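You operate a simulated robot arm through the tools that you are given. There is no shell and no other tool.

Carry out the task below with a simulated robot arm. There is one attempt and no reset: what you move stays moved.

TASK
Lock the window, open its vent for air and switch the rail on.
Fine: slide the sash shut, then turn the latch to locked; the heated rail's dial goes on 4.

The check looks at the end state, three seconds after you hand in, the way a careful person would. Anything else that was tipped, shoved, dropped, spilled or broken makes it a failure.

THE ROBOT
A 6-joint arm with a two-finger gripper, fixed in place. Base frame: the origin is on the floor under the middle of its stand, x ahead of it, y to its left, z up. Lengths are in m, angles in degrees, forces in N, time in s.
It reaches about 1.572 m from its shoulder. Its first joint turns from -166.0 to 166.0 degrees. Payload 2.45 kg.
Tool frame: the origin (TCP) lies between the finger pads and is the grasp point; the fingertips stand 0.02 m ahead of it; z points along the fingers, y is the line along which they close. The gripper opens to 0.14 m; its body begins 0.168 m behind the TCP.
Orientation is that of the tool frame in the base frame, as [roll, pitch, yaw] about the fixed x, y, z axes, in that order (R = Rz(yaw) Ry(pitch) Rx(roll)). With the fingers straight down and closing along the base's y, the tool's x points along the base's -x, its y along +y and its z along -z.

THE INTERFACE
- The arm moves only by the tool move_arm. Its argument "plan" is a list of rows, each an object (a shift or turn left out is 0, a gripper value left out holds the last) with "linear": the shift along the tool's x, y, z in units of 100 mm (1.0 is 100 mm), a list of three; "angular": the turn, a rotation vector about the tool's x, y, z in units of 60 degrees (1.0 is 60 degrees), a list of three; "jaw": the opening, from 0 (shut) to 1 (fully open). In form: [{"linear": [dx, dy, dz], "angular": [rx, ry, rz], "jaw": jaw}, ...]. A call has 1 to 20 rows; each row is the pose to reach, as a shift and turn from the pose commanded when the call began, along the tool's axes at that moment. A call with a number of a shift or a turn outside -1 to 1 is refused whole. Each row takes 0.2 s and may step no farther than 0.05 m and 8.6 degrees from the row before; otherwise, or with a gripper value out of range, the whole call is refused. Where a pose cannot be reached the arm comes as near as it can. A force on the tool above 50 N (or 10 N above the force at the start of the call, whichever is more), or a blocked arm, ends the call early, and 0.2 s more pass. Each finger travels about 0.045 m/s and halts on what it meets, pressing with about 36 N; the grip force reading is that of the motor and also rises with nothing between the fingers. The clock runs only during rows and for 0.2 s after the last one: add rows that repeat a pose to give the fingers time. The reply holds the time, the measured pose of the TCP, the force on the tool along the base axes, the opening and the grip force, in the units named above and with some noise, with the torque about the TCP (base axes, N m) and any sound that the robot's microphone picked up.
- Cameras (640 x 400 px; columns grow to the right, rows downward): "scene" is fixed at [0.0509, -0.5014, 1.7625]; the picture's right is [0.79, -0.62, 0.00], its down [-0.39, -0.50, -0.78] and it looks along [0.48, 0.61, -0.63] (base axes); focal length 290 px, centre (320, 200). "wrist" rides on the gripper at [0.078, 0.011, -0.209] in the tool frame; the picture's right is [-0.14, 0.99, 0.00], its down [-0.92, -0.13, -0.37] and it looks along [-0.37, -0.05, 0.93] (tool axes); focal length 280 px, centre (320, 200). There is no depth. A picture from a camera that has moved, and an enlarged one, comes with that camera's place and axes in the base frame and with its lens.
- snapshot(camera): a new picture of that camera. It takes no simulated time.
- zoom(camera, box): a new picture of the part [left, top, right, bottom] of that camera's present view, enlarged. It takes no simulated time.
- hand_in(): hands the job in; it is judged then, once.

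Places have to be worked out from the pictures, the camera data and where the tool is seen. Open the gripper and draw the arm clear of the work before you hand the job in, unless the task says otherwise.

The tools are called after "Call:" as name(argument=value, ...) on one line, values as JSON. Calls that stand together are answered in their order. move_arm: Moves the arm, as the interface text tells. Its arguments: {"type":"object","properties":{"plan":{"type":"array"}},"required":["plan"]} The other tools are called the same way: snapshot (camera) takes a picture; zoom (camera, box) takes an enlarged picture of a part of a camera's view; hand_in () hands the job in.

At the start:

```text
clock: 0.0
position: [0.466, 0.3202, 1.5051]
orientation: [179.9, 0.0, -179.9]
wrist_force: [0.2, 0.4, -0.5]
ft_torque: [0.03, 0.05, -0.02]
grip_width: 0.1399
finger_force: 0.0
```

scene: 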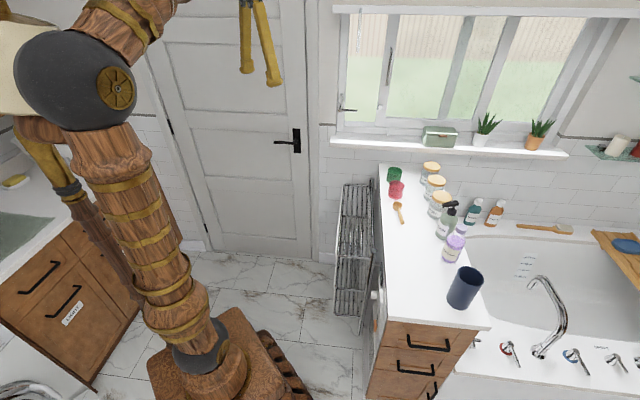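
wrist: 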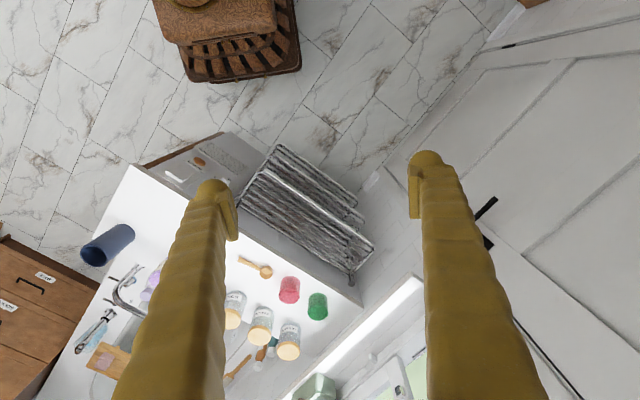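

I start by looking closely at the window, its vent and the heated rail before moving anything.

Call:
zoom(camera="scene", box=[320, 0, 480, 100])

Call:
zoom(camera="scene", box=[460, 0, 640, 112])

Call:
zoom(camera="scene", box=[300, 80, 460, 180])

Call:
zoom(camera="scene", box=[310, 170, 470, 350])

Call:
zoom(camera="wrist", box=[130, 110, 390, 290])

```text
4.00 times, centred on (400, 50) of scene
camera zoom: at [0.0509, -0.5014, 1.7625], right [0.79, -0.62, 0.0], down [-0.39, -0.5, -0.78], along [0.48, 0.61, -0.63], focal length 1160 px, centre (0, 800)
```

zoom: 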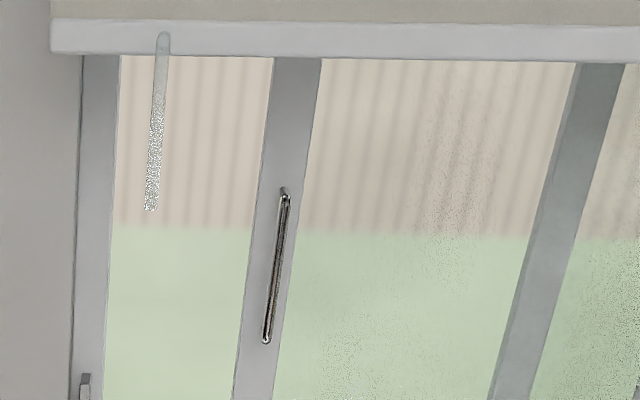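

```text
3.56 times, centred on (550, 56) of scene
camera zoom: at [0.0509, -0.5014, 1.7625], right [0.79, -0.62, 0.0], down [-0.39, -0.5, -0.78], along [0.48, 0.61, -0.63], focal length 1031 px, centre (-498, 712)
```

zoom: 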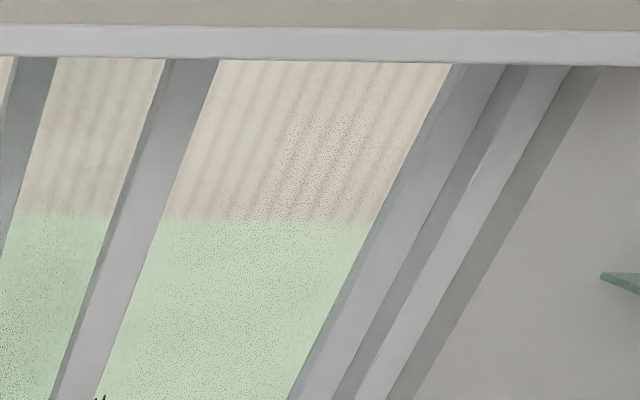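

```text
4.00 times, centred on (380, 130) of scene
camera zoom: at [0.0509, -0.5014, 1.7625], right [0.79, -0.62, 0.0], down [-0.39, -0.5, -0.78], along [0.48, 0.61, -0.63], focal length 1160 px, centre (80, 480)
```

zoom: 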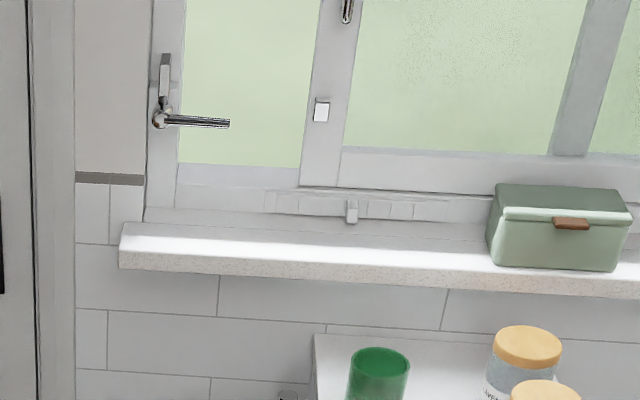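

```text
2.22 times, centred on (390, 260) of scene
camera zoom: at [0.0509, -0.5014, 1.7625], right [0.79, -0.62, 0.0], down [-0.39, -0.5, -0.78], along [0.48, 0.61, -0.63], focal length 644 px, centre (164, 67)
```

zoom: 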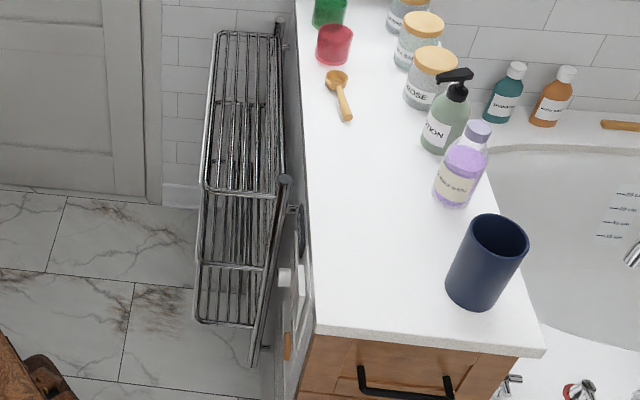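

```text
2.22 times, centred on (260, 200) of wrist
camera zoom: at [0.388, 0.3298, 1.7142], right [0.14, 0.99, 0.0], down [0.92, -0.13, 0.37], along [0.37, -0.05, -0.93], focal length 623 px, centre (453, 200)
```

zoom: 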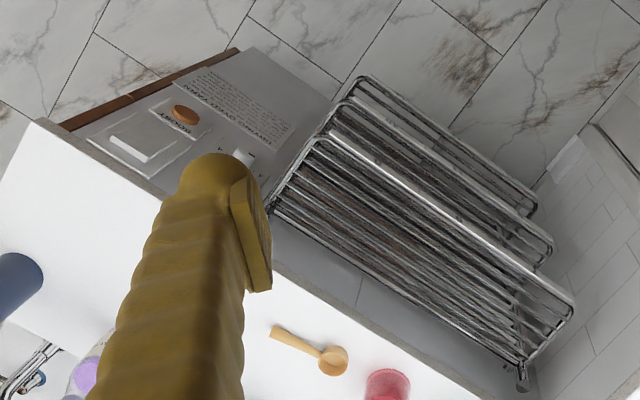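

The wall with the window runs diagonally to the base axes, with its normal about 44° from x. The latch looks to be near (0.97, 0.51, 1.22), and the rail's panel near (0.67, -0.09, 0.67) on the cabinet side. I'll yaw the tool to face the window wall, staying in free air.

Call:
move_arm(plan=[{"angular": [0, 0, -0.122]}, {"angular": [0, 0, -0.244]}, {"angular": [0, 0, -0.366]}, {"angular": [0, 0, -0.488]}, {"angular": [0, 0, -0.61]}, {"angular": [0, 0, -0.733]}])

```text
clock: 1.4
position: [0.466, 0.3198, 1.5044]
orientation: [179.9, 0.1, -135.9]
wrist_force: [-1.2, 0.4, -0.4]
ft_torque: [0.0, -0.01, -0.02]
grip_width: 0.14
finger_force: 0.0
```

The yaw came out as expected. Next I pitch the tool about 50° up towards the window so the wrist camera can see it.

Call:
move_arm(plan=[{"angular": [0, -0.119, 0]}, {"angular": [0, -0.238, 0]}, {"angular": [0, -0.357, 0]}, {"angular": [0, -0.476, 0]}, {"angular": [0, -0.595, 0]}, {"angular": [0, -0.714, 0]}, {"angular": [0, -0.833, 0]}])

Call:
snapshot(camera="wrist")

Call:
snapshot(camera="scene")

```text
clock: 3.0
position: [0.4673, 0.3216, 1.5043]
orientation: [180.0, 50.3, -136.3]
wrist_force: [-0.1, 1.1, 0.9]
ft_torque: [0.0, 0.01, 0.01]
grip_width: 0.14
finger_force: 0.0
```

```text
taken
camera wrist: at [0.3081, 0.1821, 1.5784], right [-0.62, 0.77, 0.11], down [0.31, 0.12, 0.94], along [0.72, 0.62, -0.31], focal length 280 px, centre (320, 200)
```

wrist: 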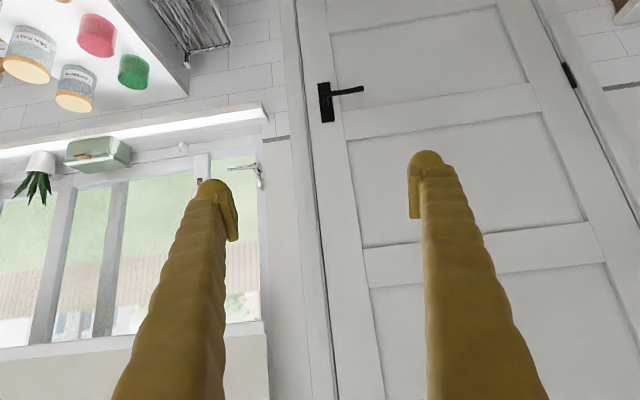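

```text
taken
```

scene: 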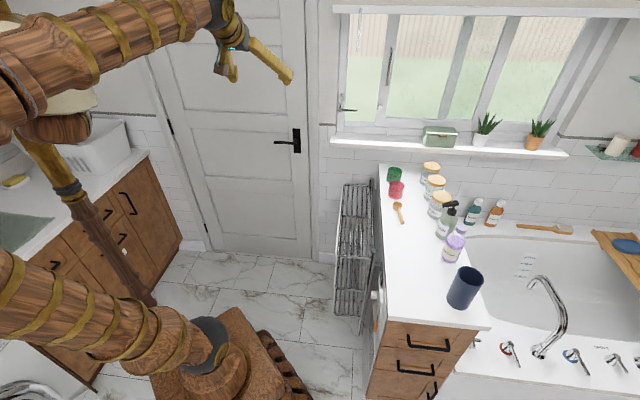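

The wrist view shows the window upside down, because the camera now rides below the gripper. The upper arm has also swung out to the left. I'll zoom in on the left side and the window before going on.

Call:
zoom(camera="scene", box=[0, 0, 320, 400])

Call:
zoom(camera="wrist", box=[0, 100, 290, 350])

Call:
zoom(camera="wrist", box=[140, 110, 280, 200])

```text
1.00 times, centred on (160, 200) of scene (not enlarged: the box is as wide or as high as the picture)
camera zoom: at [0.0509, -0.5014, 1.7625], right [0.79, -0.62, 0.0], down [-0.39, -0.5, -0.78], along [0.48, 0.61, -0.63], focal length 290 px, centre (480, 200)
```

zoom: 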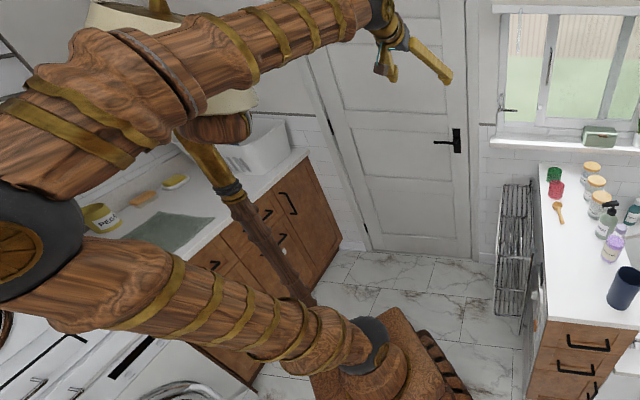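

```text
1.60 times, centred on (145, 225) of wrist
camera zoom: at [0.3081, 0.1821, 1.5784], right [-0.62, 0.77, 0.11], down [0.31, 0.12, 0.94], along [0.72, 0.62, -0.31], focal length 449 px, centre (600, 160)
```

zoom: 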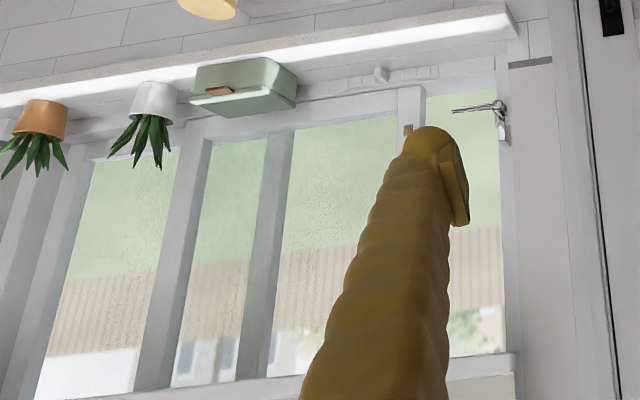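

```text
4.44 times, centred on (210, 155) of wrist
camera zoom: at [0.3081, 0.1821, 1.5784], right [-0.62, 0.77, 0.11], down [0.31, 0.12, 0.94], along [0.72, 0.62, -0.31], focal length 1246 px, centre (809, 400)
```

zoom: 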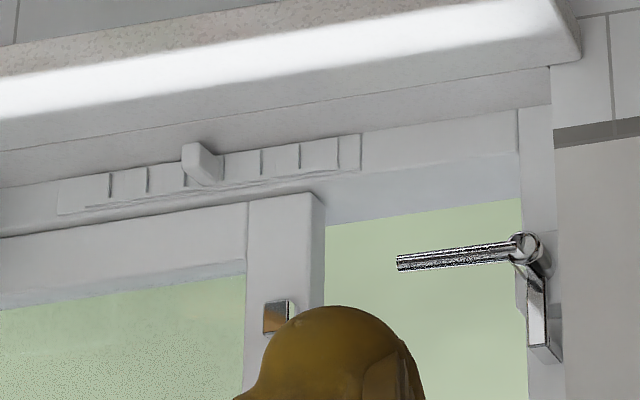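

The latch has a lever pointing right and an arm pointing up from its pivot. The vent is a slotted strip with a tab on the lower frame. I shift the tool to the right along the wall to see these between the fingers.

Call:
move_arm(plan=[{"linear": [0, -0.4, 0]}, {"linear": [0, -0.8, 0]}, {"linear": [0, -1.0, 0]}])

Call:
move_arm(plan=[{"linear": [0, -0.4, 0]}, {"linear": [0, -0.8, 0]}, {"linear": [0, -1.0, 0]}])

Call:
snapshot(camera="wrist")

Call:
snapshot(camera="scene")

```text
clock: 3.8
position: [0.5344, 0.2475, 1.5075]
orientation: [179.9, 50.3, -136.1]
wrist_force: [0.2, -0.3, 0.0]
ft_torque: [0.0, 0.0, 0.02]
grip_width: 0.14
finger_force: 0.1
```

```text
clock: 4.6
position: [0.6069, 0.1747, 1.506]
orientation: [180.0, 50.1, -136.0]
wrist_force: [0.4, 1.0, -0.8]
ft_torque: [-0.02, 0.02, 0.0]
grip_width: 0.1398
finger_force: 0.2
```

```text
taken
camera wrist: at [0.4469, 0.0348, 1.581], right [-0.62, 0.77, 0.11], down [0.31, 0.12, 0.94], along [0.72, 0.62, -0.32], focal length 280 px, centre (320, 200)
```

wrist: 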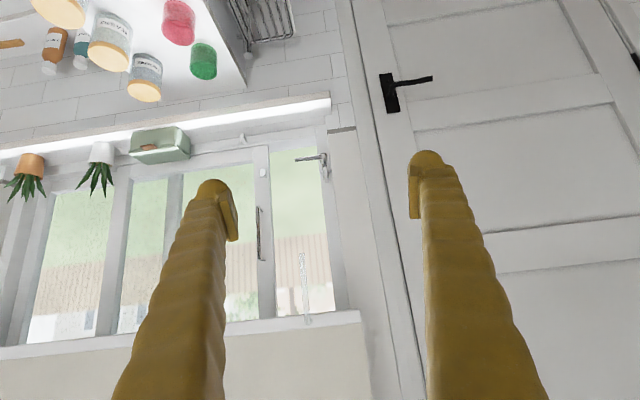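

```text
taken
```

scene: 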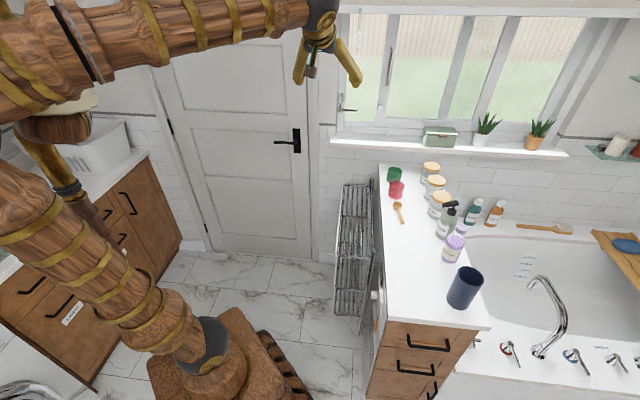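

The window is now clear between the fingers, so I zoom in on the latch, handle and vent.

Call:
zoom(camera="wrist", box=[230, 120, 350, 195])

Call:
zoom(camera="wrist", box=[230, 190, 390, 290])

Call:
zoom(camera="wrist", box=[200, 80, 360, 180])

Call:
zoom(camera="wrist", box=[270, 230, 370, 340])

```text
5.33 times, centred on (290, 158) of wrist
camera zoom: at [0.4469, 0.0348, 1.581], right [-0.62, 0.77, 0.11], down [0.31, 0.12, 0.94], along [0.72, 0.62, -0.32], focal length 1495 px, centre (480, 427)
```

zoom: 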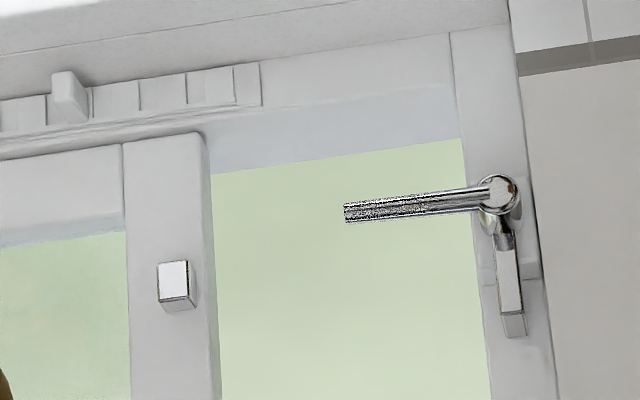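

```text
4.00 times, centred on (310, 240) of wrist
camera zoom: at [0.4469, 0.0348, 1.581], right [-0.62, 0.77, 0.11], down [0.31, 0.12, 0.94], along [0.72, 0.62, -0.32], focal length 1122 px, centre (360, 40)
```

zoom: 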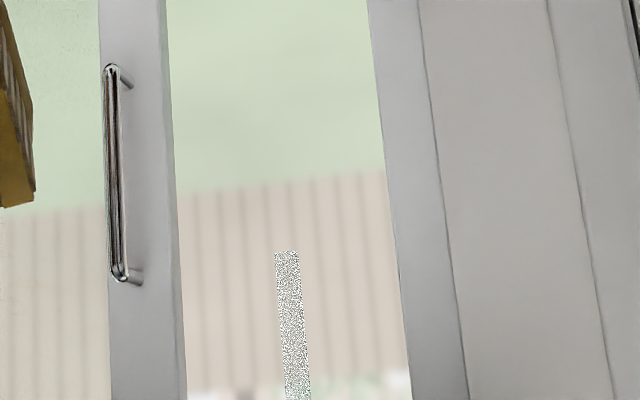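

```text
4.00 times, centred on (280, 130) of wrist
camera zoom: at [0.4469, 0.0348, 1.581], right [-0.62, 0.77, 0.11], down [0.31, 0.12, 0.94], along [0.72, 0.62, -0.32], focal length 1122 px, centre (480, 480)
```

zoom: 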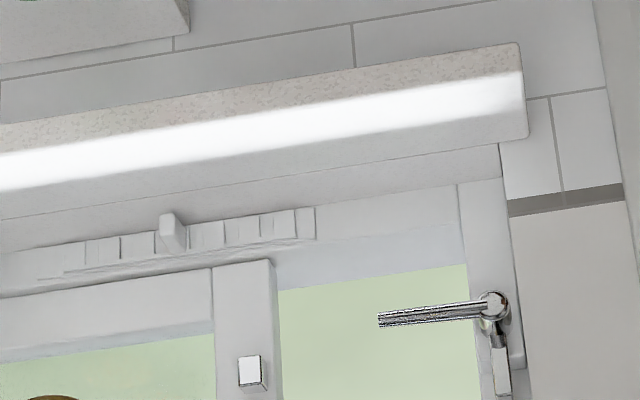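

```text
3.64 times, centred on (320, 285) of wrist
camera zoom: at [0.4469, 0.0348, 1.581], right [-0.62, 0.77, 0.11], down [0.31, 0.12, 0.94], along [0.72, 0.62, -0.32], focal length 1020 px, centre (320, -109)
```

zoom: 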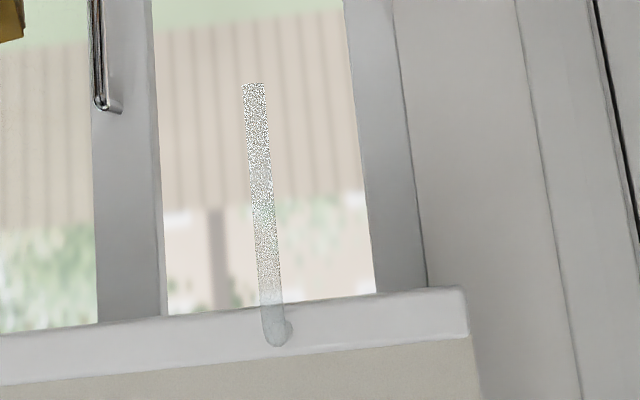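

I'd like the wall direction more precisely, so I zoom in on the two ends of the sill and the head board in the scene camera.

Call:
zoom(camera="scene", box=[320, 125, 400, 175])

Call:
zoom(camera="scene", box=[520, 125, 600, 175])

Call:
zoom(camera="scene", box=[325, 0, 405, 50])

Call:
zoom(camera="scene", box=[560, 0, 640, 50])

```text
8.00 times, centred on (360, 150) of scene
camera zoom: at [0.0509, -0.5014, 1.7625], right [0.79, -0.62, 0.0], down [-0.39, -0.5, -0.78], along [0.48, 0.61, -0.63], focal length 2319 px, centre (0, 600)
```

zoom: 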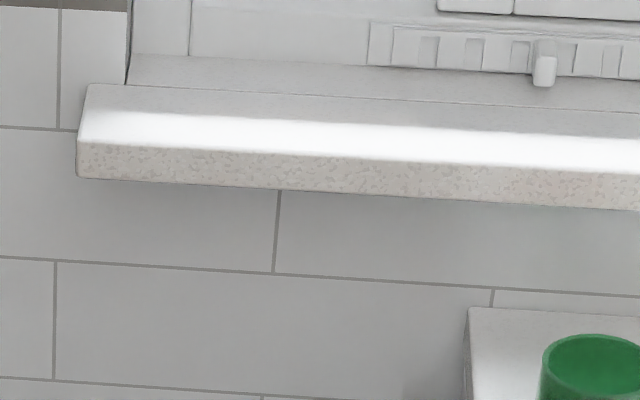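

```text
8.00 times, centred on (560, 150) of scene
camera zoom: at [0.0509, -0.5014, 1.7625], right [0.79, -0.62, 0.0], down [-0.39, -0.5, -0.78], along [0.48, 0.61, -0.63], focal length 2319 px, centre (-1600, 600)
```

zoom: 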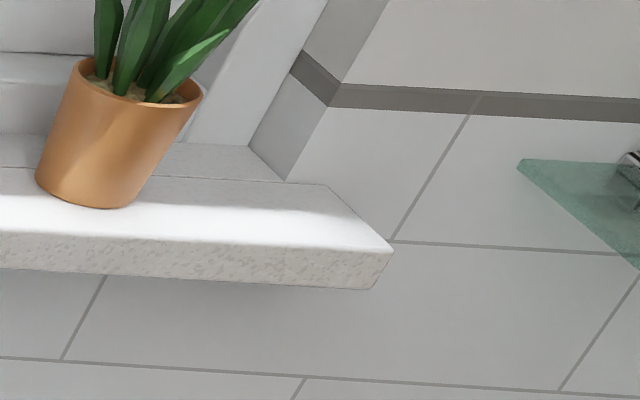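

```text
8.00 times, centred on (365, 25) of scene
camera zoom: at [0.0509, -0.5014, 1.7625], right [0.79, -0.62, 0.0], down [-0.39, -0.5, -0.78], along [0.48, 0.61, -0.63], focal length 2319 px, centre (-40, 1600)
```

zoom: 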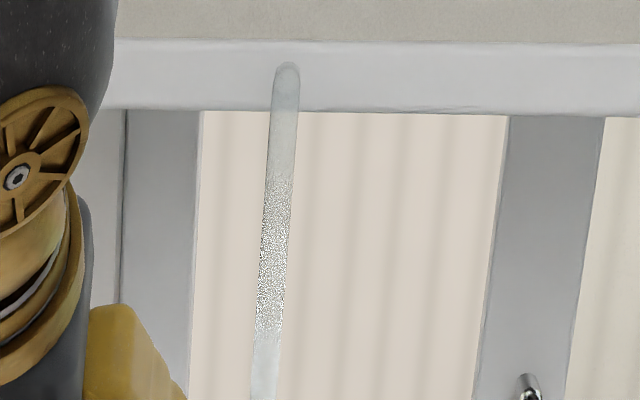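

```text
8.00 times, centred on (600, 25) of scene
camera zoom: at [0.0509, -0.5014, 1.7625], right [0.79, -0.62, 0.0], down [-0.39, -0.5, -0.78], along [0.48, 0.61, -0.63], focal length 2319 px, centre (-1920, 1600)
```

zoom: 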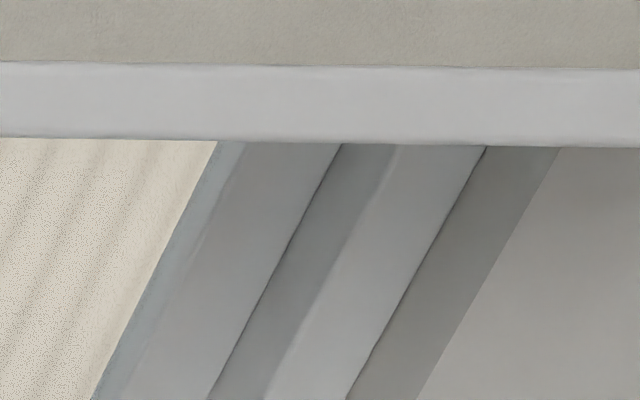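

Both sill and head board give a wall direction of almost exactly -45°: along-wall u = (0.707, -0.707) and into-wall n = (0.707, 0.707). The sill front is at about n·P = 1.03, top z ≈ 1.055. I move closer, still well above the jars, to inspect the vent and latch.

Call:
move_arm(plan=[{"linear": [0, -0.3, 0.33]}, {"linear": [0, -0.6, 0.66]}, {"linear": [0, -0.9, 1.0]}])

Call:
move_arm(plan=[{"linear": [0, -0.3, 0.33]}, {"linear": [0, -0.6, 0.66]}, {"linear": [0, -0.9, 1.0]}])

Call:
snapshot(camera="wrist")

Call:
snapshot(camera="scene")

```text
clock: 5.4
position: [0.7201, 0.1638, 1.446]
orientation: [-180.0, 50.2, -136.0]
wrist_force: [-0.2, 0.7, -0.2]
ft_torque: [0.0, 0.01, -0.05]
grip_width: 0.1401
finger_force: 0.2
```

```text
clock: 6.2
position: [0.84, 0.1529, 1.3802]
orientation: [-179.9, 50.1, -136.1]
wrist_force: [-0.1, -0.2, 1.4]
ft_torque: [-0.04, 0.02, -0.01]
grip_width: 0.1398
finger_force: 0.1
```

```text
taken
camera wrist: at [0.6809, 0.0142, 1.4549], right [-0.62, 0.77, 0.11], down [0.31, 0.12, 0.94], along [0.72, 0.62, -0.32], focal length 280 px, centre (320, 200)
```

wrist: 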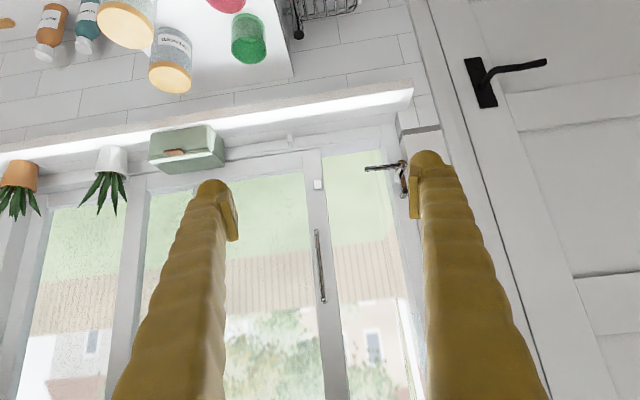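

```text
taken
```

scene: 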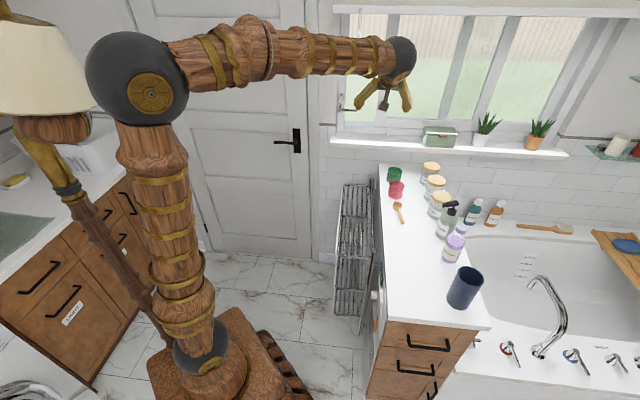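

There's a floor lamp standing near the arm's elbow on the left, so I'll be careful with elbow swings. I zoom in on the vent, latch and sash.

Call:
zoom(camera="wrist", box=[220, 110, 348, 190])

Call:
zoom(camera="wrist", box=[340, 130, 436, 190])

Call:
zoom(camera="scene", box=[320, 70, 480, 170])

```text
5.00 times, centred on (284, 150) of wrist
camera zoom: at [0.6809, 0.0142, 1.4549], right [-0.62, 0.77, 0.11], down [0.31, 0.12, 0.94], along [0.72, 0.62, -0.32], focal length 1402 px, centre (500, 450)
```

zoom: 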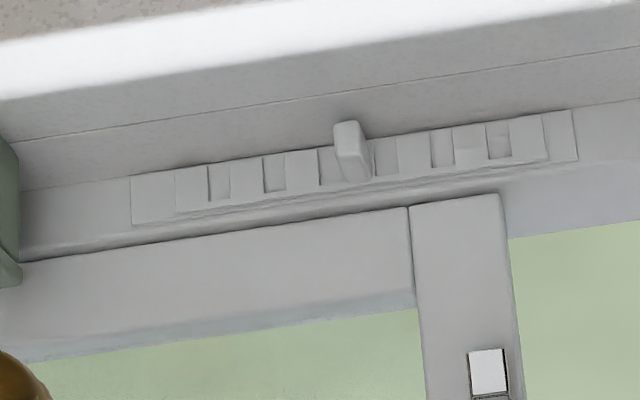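

```text
6.67 times, centred on (388, 160) of wrist
camera zoom: at [0.6809, 0.0142, 1.4549], right [-0.62, 0.77, 0.11], down [0.31, 0.12, 0.94], along [0.72, 0.62, -0.32], focal length 1869 px, centre (-133, 467)
```

zoom: 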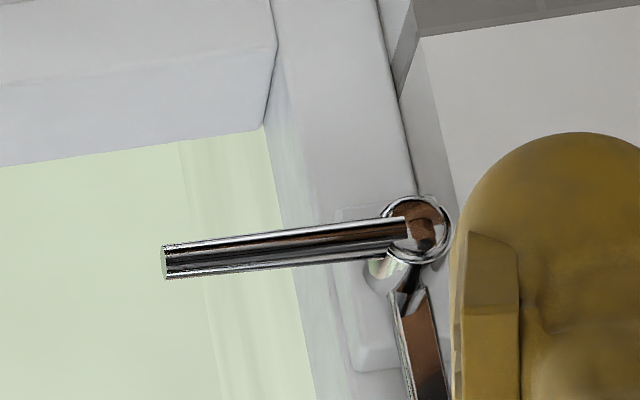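

```text
4.00 times, centred on (400, 120) of scene
camera zoom: at [0.0509, -0.5014, 1.7625], right [0.79, -0.62, 0.0], down [-0.39, -0.5, -0.78], along [0.48, 0.61, -0.63], focal length 1160 px, centre (0, 520)
```

zoom: 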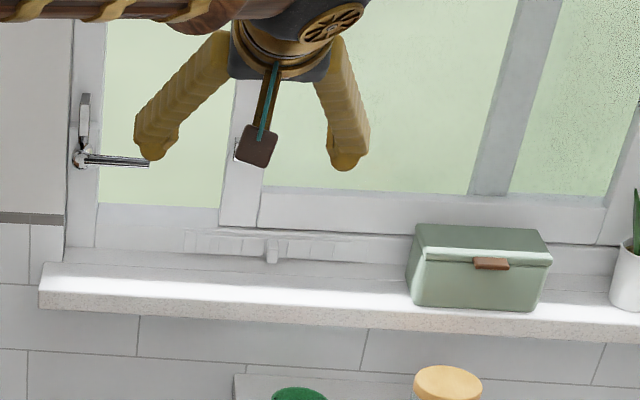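

The tab sits at about s≈0.58 along the wall, with the slider offset slightly to the real left in its base. The latch pivot is near s=0.322, z=1.207, and its handle tip at s=0.406. The sash pull bar is at s≈0.53, n≈1.10, z 1.32–1.48. I'll line up in front of the pull bar with the tool nearer to horizontal.

Call:
move_arm(plan=[{"linear": [-0.3, -0.15, 0.26], "angular": [-0.0043, -0.1, -0.0036]}, {"linear": [-0.6, -0.3, 0.52], "angular": [-0.0086, -0.2, -0.0072]}, {"linear": [-0.92, -0.45, 0.79], "angular": [-0.0128, -0.3, -0.0107]}])

Call:
snapshot(camera="wrist")

Call:
snapshot(camera="scene")

```text
clock: 7.0
position: [0.9554, 0.2036, 1.4022]
orientation: [-179.5, 68.1, -134.6]
wrist_force: [-0.4, -0.2, 0.1]
ft_torque: [-0.07, 0.04, -0.08]
grip_width: 0.14
finger_force: 0.0
```

```text
taken
camera wrist: at [0.7903, 0.0523, 1.4061], right [-0.66, 0.74, 0.12], down [0.09, -0.09, 0.99], along [0.74, 0.67, -0.01], focal length 280 px, centre (320, 200)
```

wrist: 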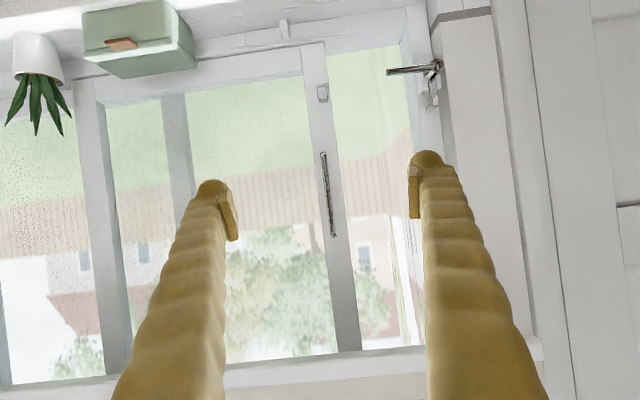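

```text
taken
```

scene: 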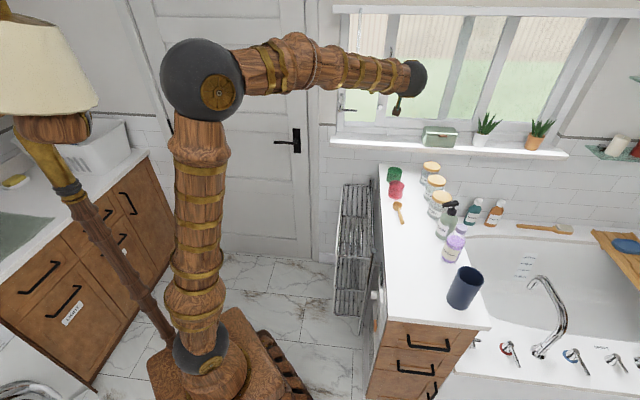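

The pull bar is at s≈0.5315, z 1.32–1.47, and the TCP is already aligned with it along the wall. I advance straight towards the window in two small calls.

Call:
move_arm(plan=[{"linear": [-0.125, 0, 0.31]}, {"linear": [-0.25, 0, 0.62]}, {"linear": [-0.373, 0, 0.928]}])

Call:
move_arm(plan=[{"linear": [-0.125, 0, 0.31]}, {"linear": [-0.25, 0, 0.62]}, {"linear": [-0.373, 0, 0.928]}])

Call:
snapshot(camera="wrist")

Call:
zoom(camera="wrist", box=[220, 60, 420, 260])

Call:
zoom(camera="scene", box=[330, 0, 490, 140])

```text
clock: 7.8
position: [1.0251, 0.2772, 1.3993]
orientation: [-179.6, 68.2, -134.7]
wrist_force: [-0.3, -0.6, 0.6]
ft_torque: [-0.06, 0.01, -0.04]
grip_width: 0.14
finger_force: 0.1
```

```text
clock: 8.6
position: [1.1012, 0.3451, 1.3977]
orientation: [-179.8, 68.0, -134.8]
wrist_force: [-0.6, 0.5, 0.6]
ft_torque: [-0.06, 0.02, -0.04]
grip_width: 0.1399
finger_force: 0.1
```

```text
taken
camera wrist: at [0.9355, 0.1952, 1.403], right [-0.66, 0.74, 0.13], down [0.09, -0.09, 0.99], along [0.74, 0.67, -0.01], focal length 280 px, centre (320, 200)
```

wrist: 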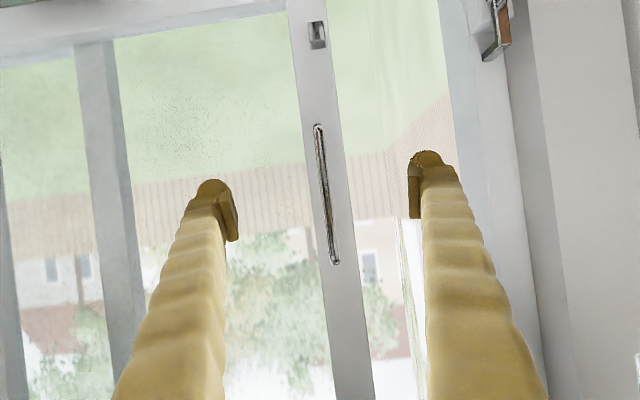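

```text
2.00 times, centred on (320, 160) of wrist
camera zoom: at [0.9355, 0.1952, 1.403], right [-0.66, 0.74, 0.13], down [0.09, -0.09, 0.99], along [0.74, 0.67, -0.01], focal length 561 px, centre (320, 280)
```

zoom: 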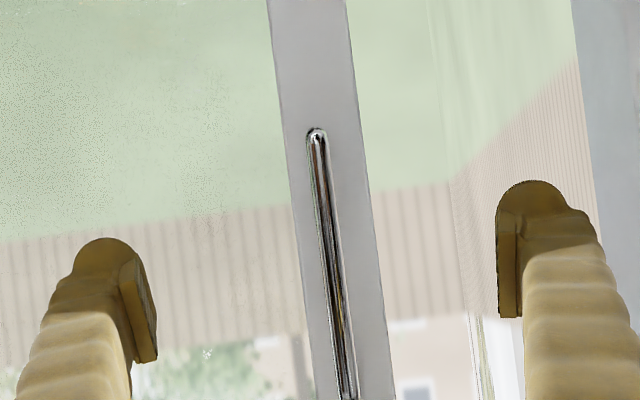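

```text
2.86 times, centred on (410, 70) of scene
camera zoom: at [0.0509, -0.5014, 1.7625], right [0.79, -0.62, 0.0], down [-0.39, -0.5, -0.78], along [0.48, 0.61, -0.63], focal length 828 px, centre (63, 571)
```

zoom: 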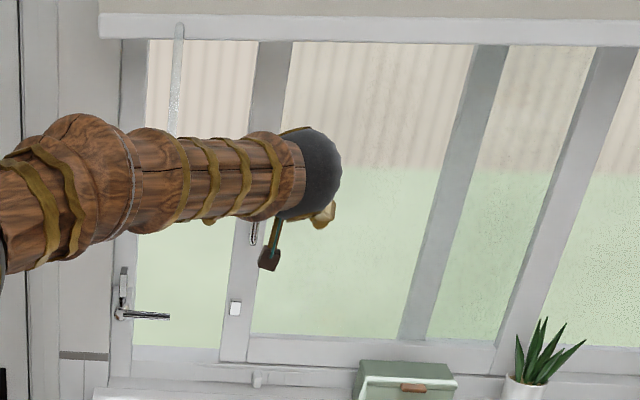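

The growth of the bar between views puts it at n≈1.10. The TCP is at n=1.023, s=0.535. I advance 6.5 cm so the bar lies between the pads, checking force.

Call:
move_arm(plan=[{"linear": [-0.08, 0.03, 0.2]}, {"linear": [-0.16, 0.03, 0.4]}, {"linear": [-0.245, 0.03, 0.605]}])

Call:
snapshot(camera="wrist")

Call:
zoom(camera="wrist", box=[220, 60, 420, 260])

```text
clock: 9.4
position: [1.1453, 0.3917, 1.397]
orientation: [-179.7, 68.2, -134.6]
wrist_force: [-0.5, 0.0, 0.4]
ft_torque: [-0.05, 0.05, -0.05]
grip_width: 0.1398
finger_force: 0.1
```

```text
taken
camera wrist: at [0.9801, 0.2404, 1.4022], right [-0.66, 0.74, 0.13], down [0.09, -0.09, 0.99], along [0.74, 0.67, -0.01], focal length 280 px, centre (320, 200)
```

wrist: 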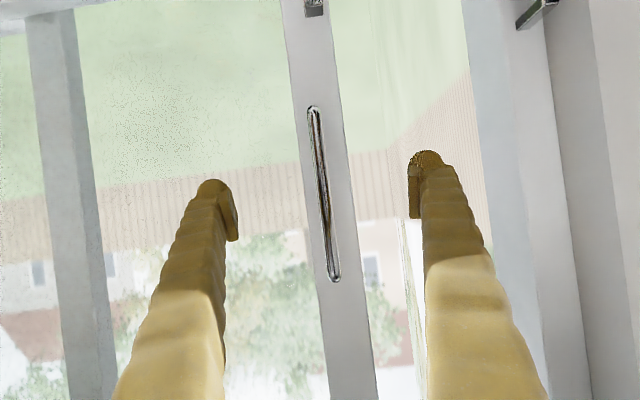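

```text
2.00 times, centred on (320, 160) of wrist
camera zoom: at [0.9801, 0.2404, 1.4022], right [-0.66, 0.74, 0.13], down [0.09, -0.09, 0.99], along [0.74, 0.67, -0.01], focal length 561 px, centre (320, 280)
```

zoom: 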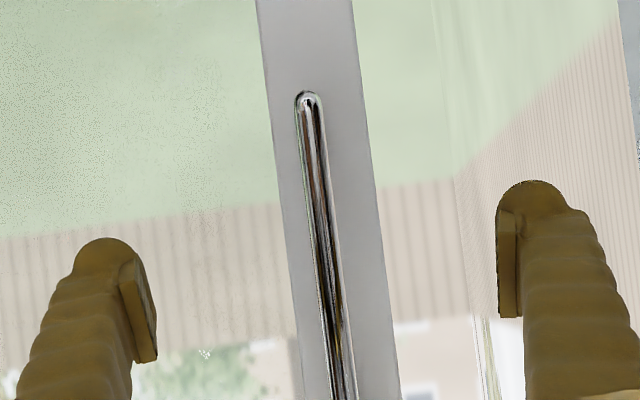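

The bar appears right at the TCP's pixel, about 3 mm off-centre, and there was no contact. I close the gripper on it.

Call:
move_arm(plan=[{"linear": [0, 0.03, 0], "jaw": 0.5}, {"linear": [0, 0.03, 0], "jaw": 0.3}, {"linear": [0, 0.03, 0], "jaw": 0.2}, {"linear": [0, 0.03, 0], "jaw": 0.1}, {"linear": [0, 0.03, 0], "jaw": 0}, {"linear": [0, 0.03, 0], "jaw": 0}, {"linear": [0, 0.03, 0], "jaw": 0}, {"linear": [0, 0.03, 0], "jaw": 0}, {"linear": [0, 0.03, 0], "jaw": 0}])

Call:
zoom(camera="wrist", box=[220, 60, 420, 260])

```text
clock: 11.4
position: [1.1425, 0.3928, 1.396]
orientation: [-179.7, 68.0, -134.8]
wrist_force: [-16.3, -18.8, -3.0]
ft_torque: [0.13, -0.18, -0.07]
grip_width: 0.0062
finger_force: 25.7
```

```text
2.00 times, centred on (320, 160) of wrist
camera zoom: at [0.9775, 0.2416, 1.4015], right [-0.66, 0.74, 0.13], down [0.09, -0.09, 0.99], along [0.74, 0.67, -0.01], focal length 561 px, centre (320, 280)
```

zoom: 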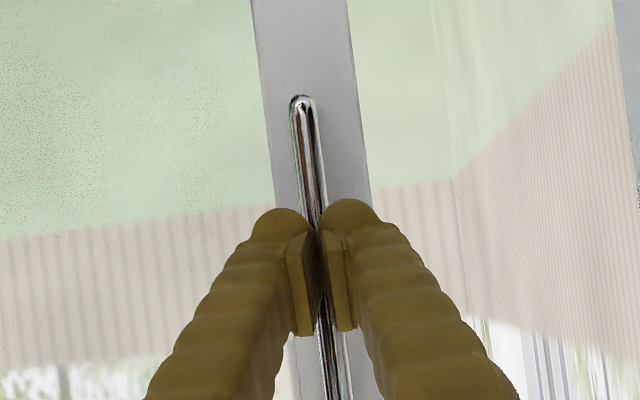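

The bar is gripped (opening 6 mm), but there's about 25 N pushing the tool back from the wall, so the tips are probably touching the sash face. I back off 3 mm to relieve that.

Call:
move_arm(plan=[{"linear": [0.006, 0, -0.014], "jaw": 0}, {"linear": [0.012, 0, -0.028], "jaw": 0}])

```text
clock: 12.0
position: [1.139, 0.3937, 1.3968]
orientation: [-179.8, 68.0, -134.8]
wrist_force: [-0.1, -0.3, -0.6]
ft_torque: [0.01, 0.02, -0.03]
grip_width: 0.0
finger_force: 29.6
```

The fingers slipped off, so the bar sits slightly deeper than the tips reached. I reopen partway, advance about 2.3 cm and watch the force before closing again.

Call:
move_arm(plan=[{"jaw": 0.45}, {"jaw": 0.45}, {"jaw": 0.45}, {"jaw": 0.45}, {"linear": [-0.03, -0.01, 0.07], "jaw": 0.45}, {"linear": [-0.06, -0.02, 0.14], "jaw": 0.45}, {"linear": [-0.085, -0.03, 0.215], "jaw": 0.45}])

Call:
zoom(camera="wrist", box=[220, 60, 420, 260])

```text
clock: 13.6
position: [1.1573, 0.4075, 1.3964]
orientation: [-179.8, 68.2, -134.9]
wrist_force: [0.3, 0.0, 0.3]
ft_torque: [-0.01, 0.01, -0.01]
grip_width: 0.063
finger_force: 0.1
```

```text
2.00 times, centred on (320, 160) of wrist
camera zoom: at [0.9923, 0.2567, 1.4015], right [-0.66, 0.74, 0.13], down [0.09, -0.09, 0.99], along [0.74, 0.67, -0.01], focal length 561 px, centre (320, 280)
```

zoom: 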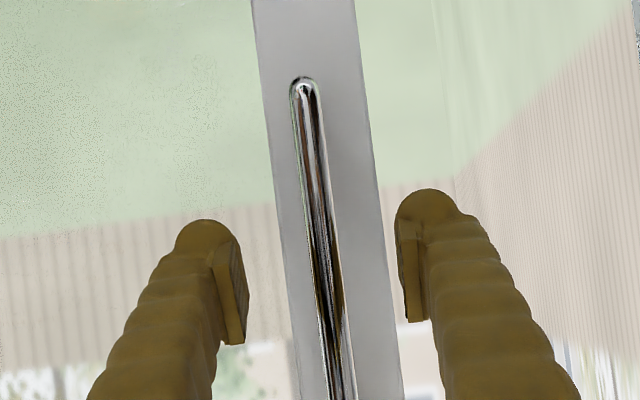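

No contact at n=1.1065, and the bar lies between the pads. I close again.

Call:
move_arm(plan=[{"jaw": 0.2}, {"jaw": 0.0}, {"jaw": 0.0}, {"jaw": 0.0}, {"jaw": 0.0}, {"jaw": 0.0}])

Call:
zoom(camera="wrist", box=[220, 60, 420, 260])

```text
clock: 15.0
position: [1.1585, 0.4083, 1.3955]
orientation: [-179.9, 68.1, -134.8]
wrist_force: [-0.4, 9.8, -0.3]
ft_torque: [0.11, 0.03, 0.02]
grip_width: 0.0117
finger_force: 38.3
```

```text
2.00 times, centred on (320, 160) of wrist
camera zoom: at [0.9922, 0.2572, 1.4015], right [-0.66, 0.74, 0.13], down [0.09, -0.09, 0.99], along [0.74, 0.67, -0.01], focal length 561 px, centre (320, 280)
```

zoom: 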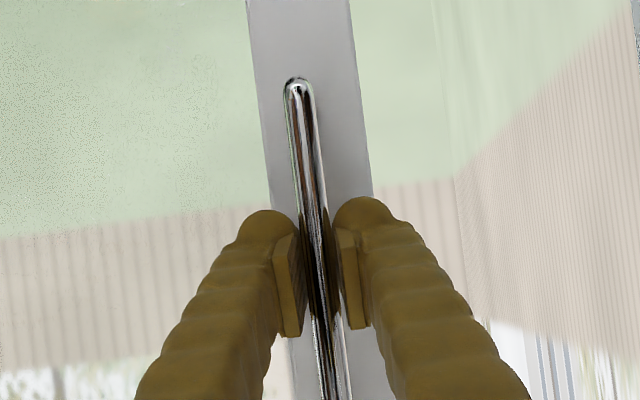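

The bar is firmly gripped (11.7 mm, 38 N). I slide the sash left along the wall slowly.

Call:
move_arm(plan=[{"linear": [0, 0.1, 0], "jaw": 0}, {"linear": [0, 0.25, 0], "jaw": 0}, {"linear": [0, 0.4, 0], "jaw": 0}, {"linear": [0, 0.55, 0], "jaw": 0}, {"linear": [0, 0.7, 0], "jaw": 0}, {"linear": [0, 0.85, 0], "jaw": 0}, {"linear": [0, 1.0, 0], "jaw": 0}])

Call:
snapshot(camera="wrist")

Call:
snapshot(camera="scene")

```text
clock: 16.6
position: [1.0862, 0.4805, 1.3962]
orientation: [-179.9, 68.1, -134.9]
wrist_force: [-17.7, -15.5, -11.9]
ft_torque: [-0.33, 0.37, 0.03]
grip_width: 0.0117
finger_force: 38.5
```

```text
taken
camera wrist: at [0.9214, 0.3285, 1.4019], right [-0.66, 0.74, 0.13], down [0.09, -0.09, 0.99], along [0.74, 0.67, -0.01], focal length 280 px, centre (320, 200)
```

wrist: 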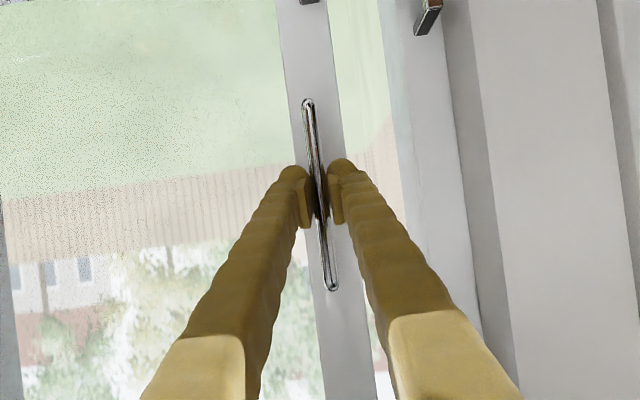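

```text
taken
```

scene: 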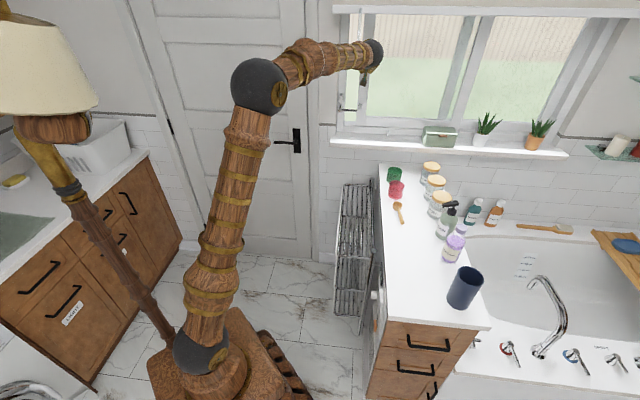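

The sash is following, with about 5 cm of gap left. I ease off a couple of mm from the glass and keep sliding left in small steps until it meets the frame.

Call:
move_arm(plan=[{"linear": [0.017, 0.03, -0.015], "jaw": 0}, {"linear": [0.017, 0.1, -0.015], "jaw": 0}, {"linear": [0.017, 0.2, -0.015], "jaw": 0}, {"linear": [0.017, 0.3, -0.015], "jaw": 0}, {"linear": [0.017, 0.38, -0.015], "jaw": 0}, {"linear": [0.017, 0.43, -0.015], "jaw": 0}, {"linear": [0.017, 0.48, -0.015], "jaw": 0}, {"linear": [0.017, 0.53, -0.015], "jaw": 0}, {"linear": [0.017, 0.58, -0.015], "jaw": 0}, {"linear": [0.017, 0.63, -0.015], "jaw": 0}])

Call:
snapshot(camera="wrist")

Call:
zoom(camera="scene", box=[320, 20, 480, 160])

```text
clock: 17.5
position: [1.0697, 0.4945, 1.3957]
orientation: [179.8, 68.3, -135.3]
wrist_force: [21.4, 1.2, -0.5]
ft_torque: [1.46, 1.33, 2.95]
grip_width: 0.0117
finger_force: 38.7
stopped in row 4: the force on the tool passed its limit at 63 N (the readings are from after the stop); the commanded pose is now the measured one
```

```text
taken
camera wrist: at [0.9047, 0.3432, 1.4011], right [-0.66, 0.74, 0.13], down [0.09, -0.09, 0.99], along [0.74, 0.67, -0.01], focal length 280 px, centre (320, 200)
```

wrist: 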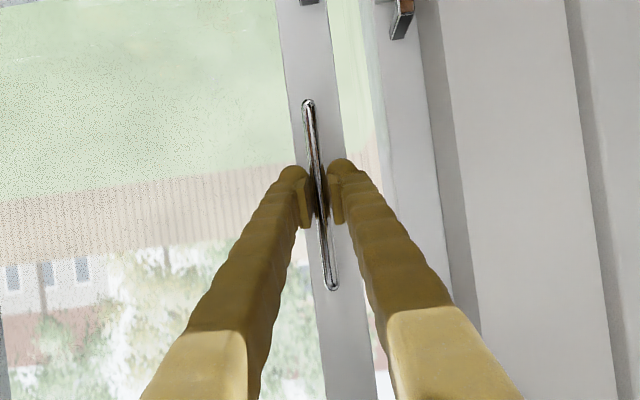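

```text
2.86 times, centred on (400, 90) of scene
camera zoom: at [0.0509, -0.5014, 1.7625], right [0.79, -0.62, 0.0], down [-0.39, -0.5, -0.78], along [0.48, 0.61, -0.63], focal length 828 px, centre (91, 514)
```

zoom: 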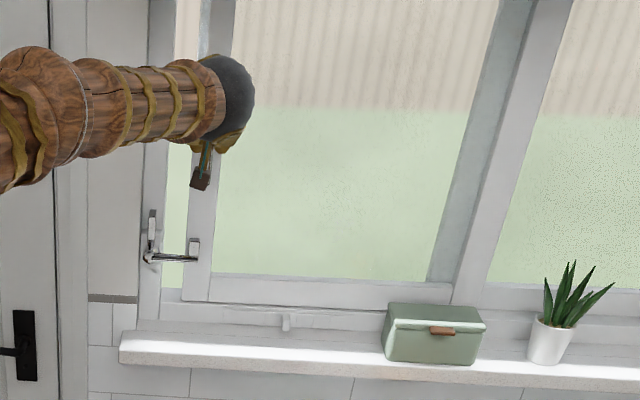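

The sash stopped with a force spike at s≈0.407, short of the frame. I look closely at the latch handle and the keeper, which seem to meet here.

Call:
zoom(camera="scene", box=[335, 80, 415, 130])

Call:
zoom(camera="scene", box=[335, 0, 415, 50])

Call:
zoom(camera="wrist", box=[260, 0, 440, 112])

Call:
zoom(camera="wrist", box=[240, 140, 440, 300])

```text
8.00 times, centred on (375, 105) of scene
camera zoom: at [0.0509, -0.5014, 1.7625], right [0.79, -0.62, 0.0], down [-0.39, -0.5, -0.78], along [0.48, 0.61, -0.63], focal length 2319 px, centre (-120, 960)
```

zoom: 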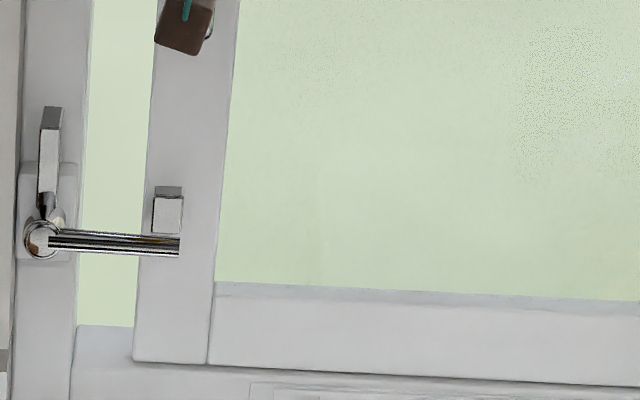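

```text
8.00 times, centred on (375, 25) of scene
camera zoom: at [0.0509, -0.5014, 1.7625], right [0.79, -0.62, 0.0], down [-0.39, -0.5, -0.78], along [0.48, 0.61, -0.63], focal length 2319 px, centre (-120, 1600)
```

zoom: 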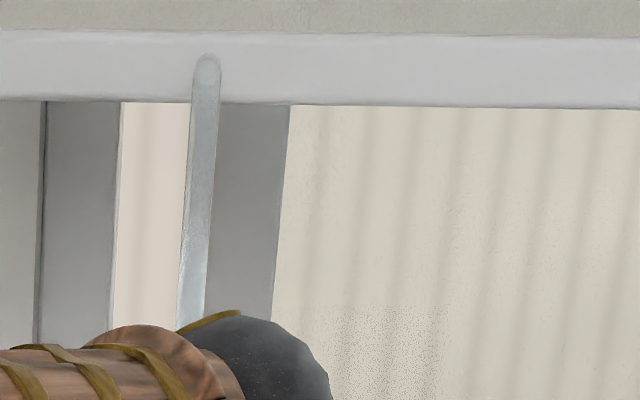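

```text
3.56 times, centred on (350, 56) of wrist
camera zoom: at [0.9047, 0.3432, 1.4011], right [-0.66, 0.74, 0.13], down [0.09, -0.09, 0.99], along [0.74, 0.67, -0.01], focal length 997 px, centre (213, 712)
```

zoom: 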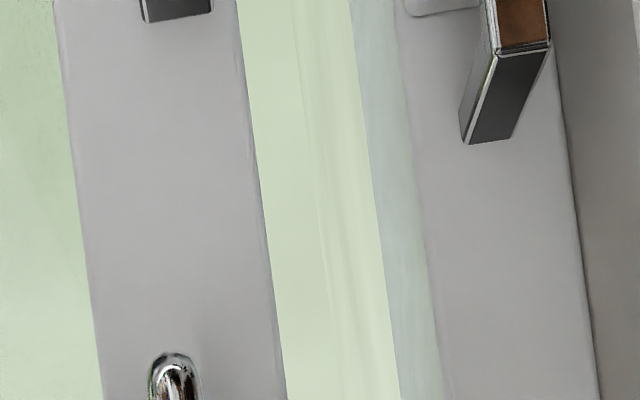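

```text
2.50 times, centred on (340, 220) of wrist
camera zoom: at [0.9047, 0.3432, 1.4011], right [-0.66, 0.74, 0.13], down [0.09, -0.09, 0.99], along [0.74, 0.67, -0.01], focal length 701 px, centre (270, 150)
```

zoom: 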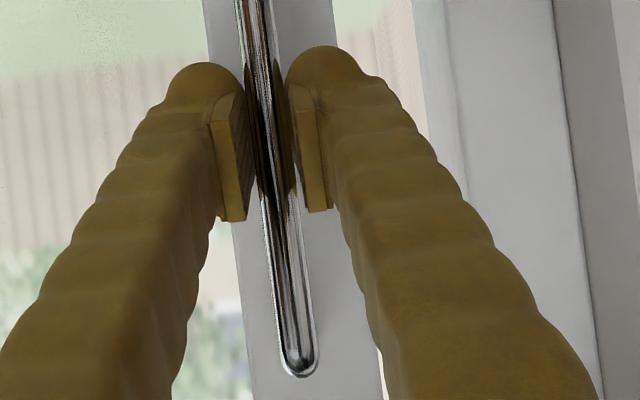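

The torque reading shows contact about 10–15 cm behind and 7–10 cm above the TCP. That matches the translucent wand hanging from the head board (s≈0.39, n≈1.02, down to z≈1.48), so my left finger met it; the frame did not stop the sash. I back off to the right straight away, then I'll regrip lower with a level tool.

Call:
move_arm(plan=[{"linear": [0, -0.1, 0], "jaw": 0}, {"linear": [0, -0.25, 0], "jaw": 0}, {"linear": [0, -0.4, 0], "jaw": 0}, {"linear": [0, -0.5, 0], "jaw": 0}])

Call:
zoom(camera="scene", box=[335, 0, 415, 70])

Call:
snapshot(camera="wrist")

```text
clock: 18.5
position: [1.1069, 0.4585, 1.396]
orientation: [180.0, 68.2, -135.2]
wrist_force: [4.9, 7.2, -3.3]
ft_torque: [0.14, -0.13, 0.05]
grip_width: 0.0116
finger_force: 38.4
```

```text
5.71 times, centred on (375, 35) of scene
camera zoom: at [0.0509, -0.5014, 1.7625], right [0.79, -0.62, 0.0], down [-0.39, -0.5, -0.78], along [0.48, 0.61, -0.63], focal length 1657 px, centre (6, 1143)
```

zoom: 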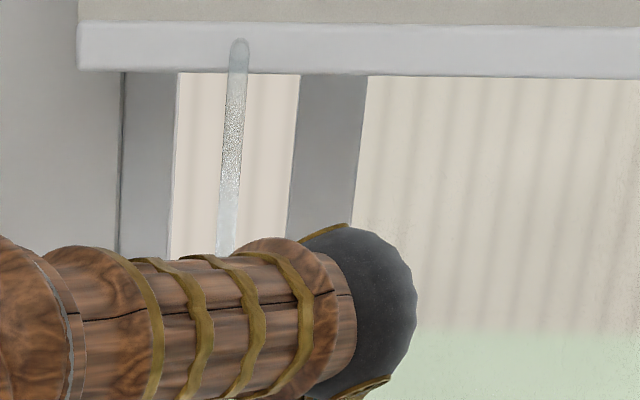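

```text
taken
camera wrist: at [0.9407, 0.3073, 1.4012], right [-0.66, 0.74, 0.13], down [0.09, -0.09, 0.99], along [0.74, 0.67, -0.01], focal length 280 px, centre (320, 200)
```

wrist: 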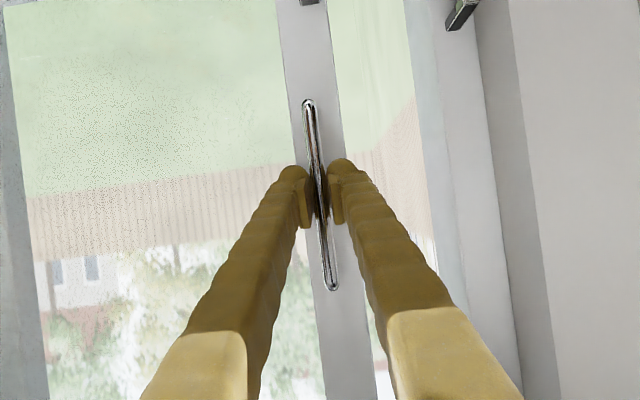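

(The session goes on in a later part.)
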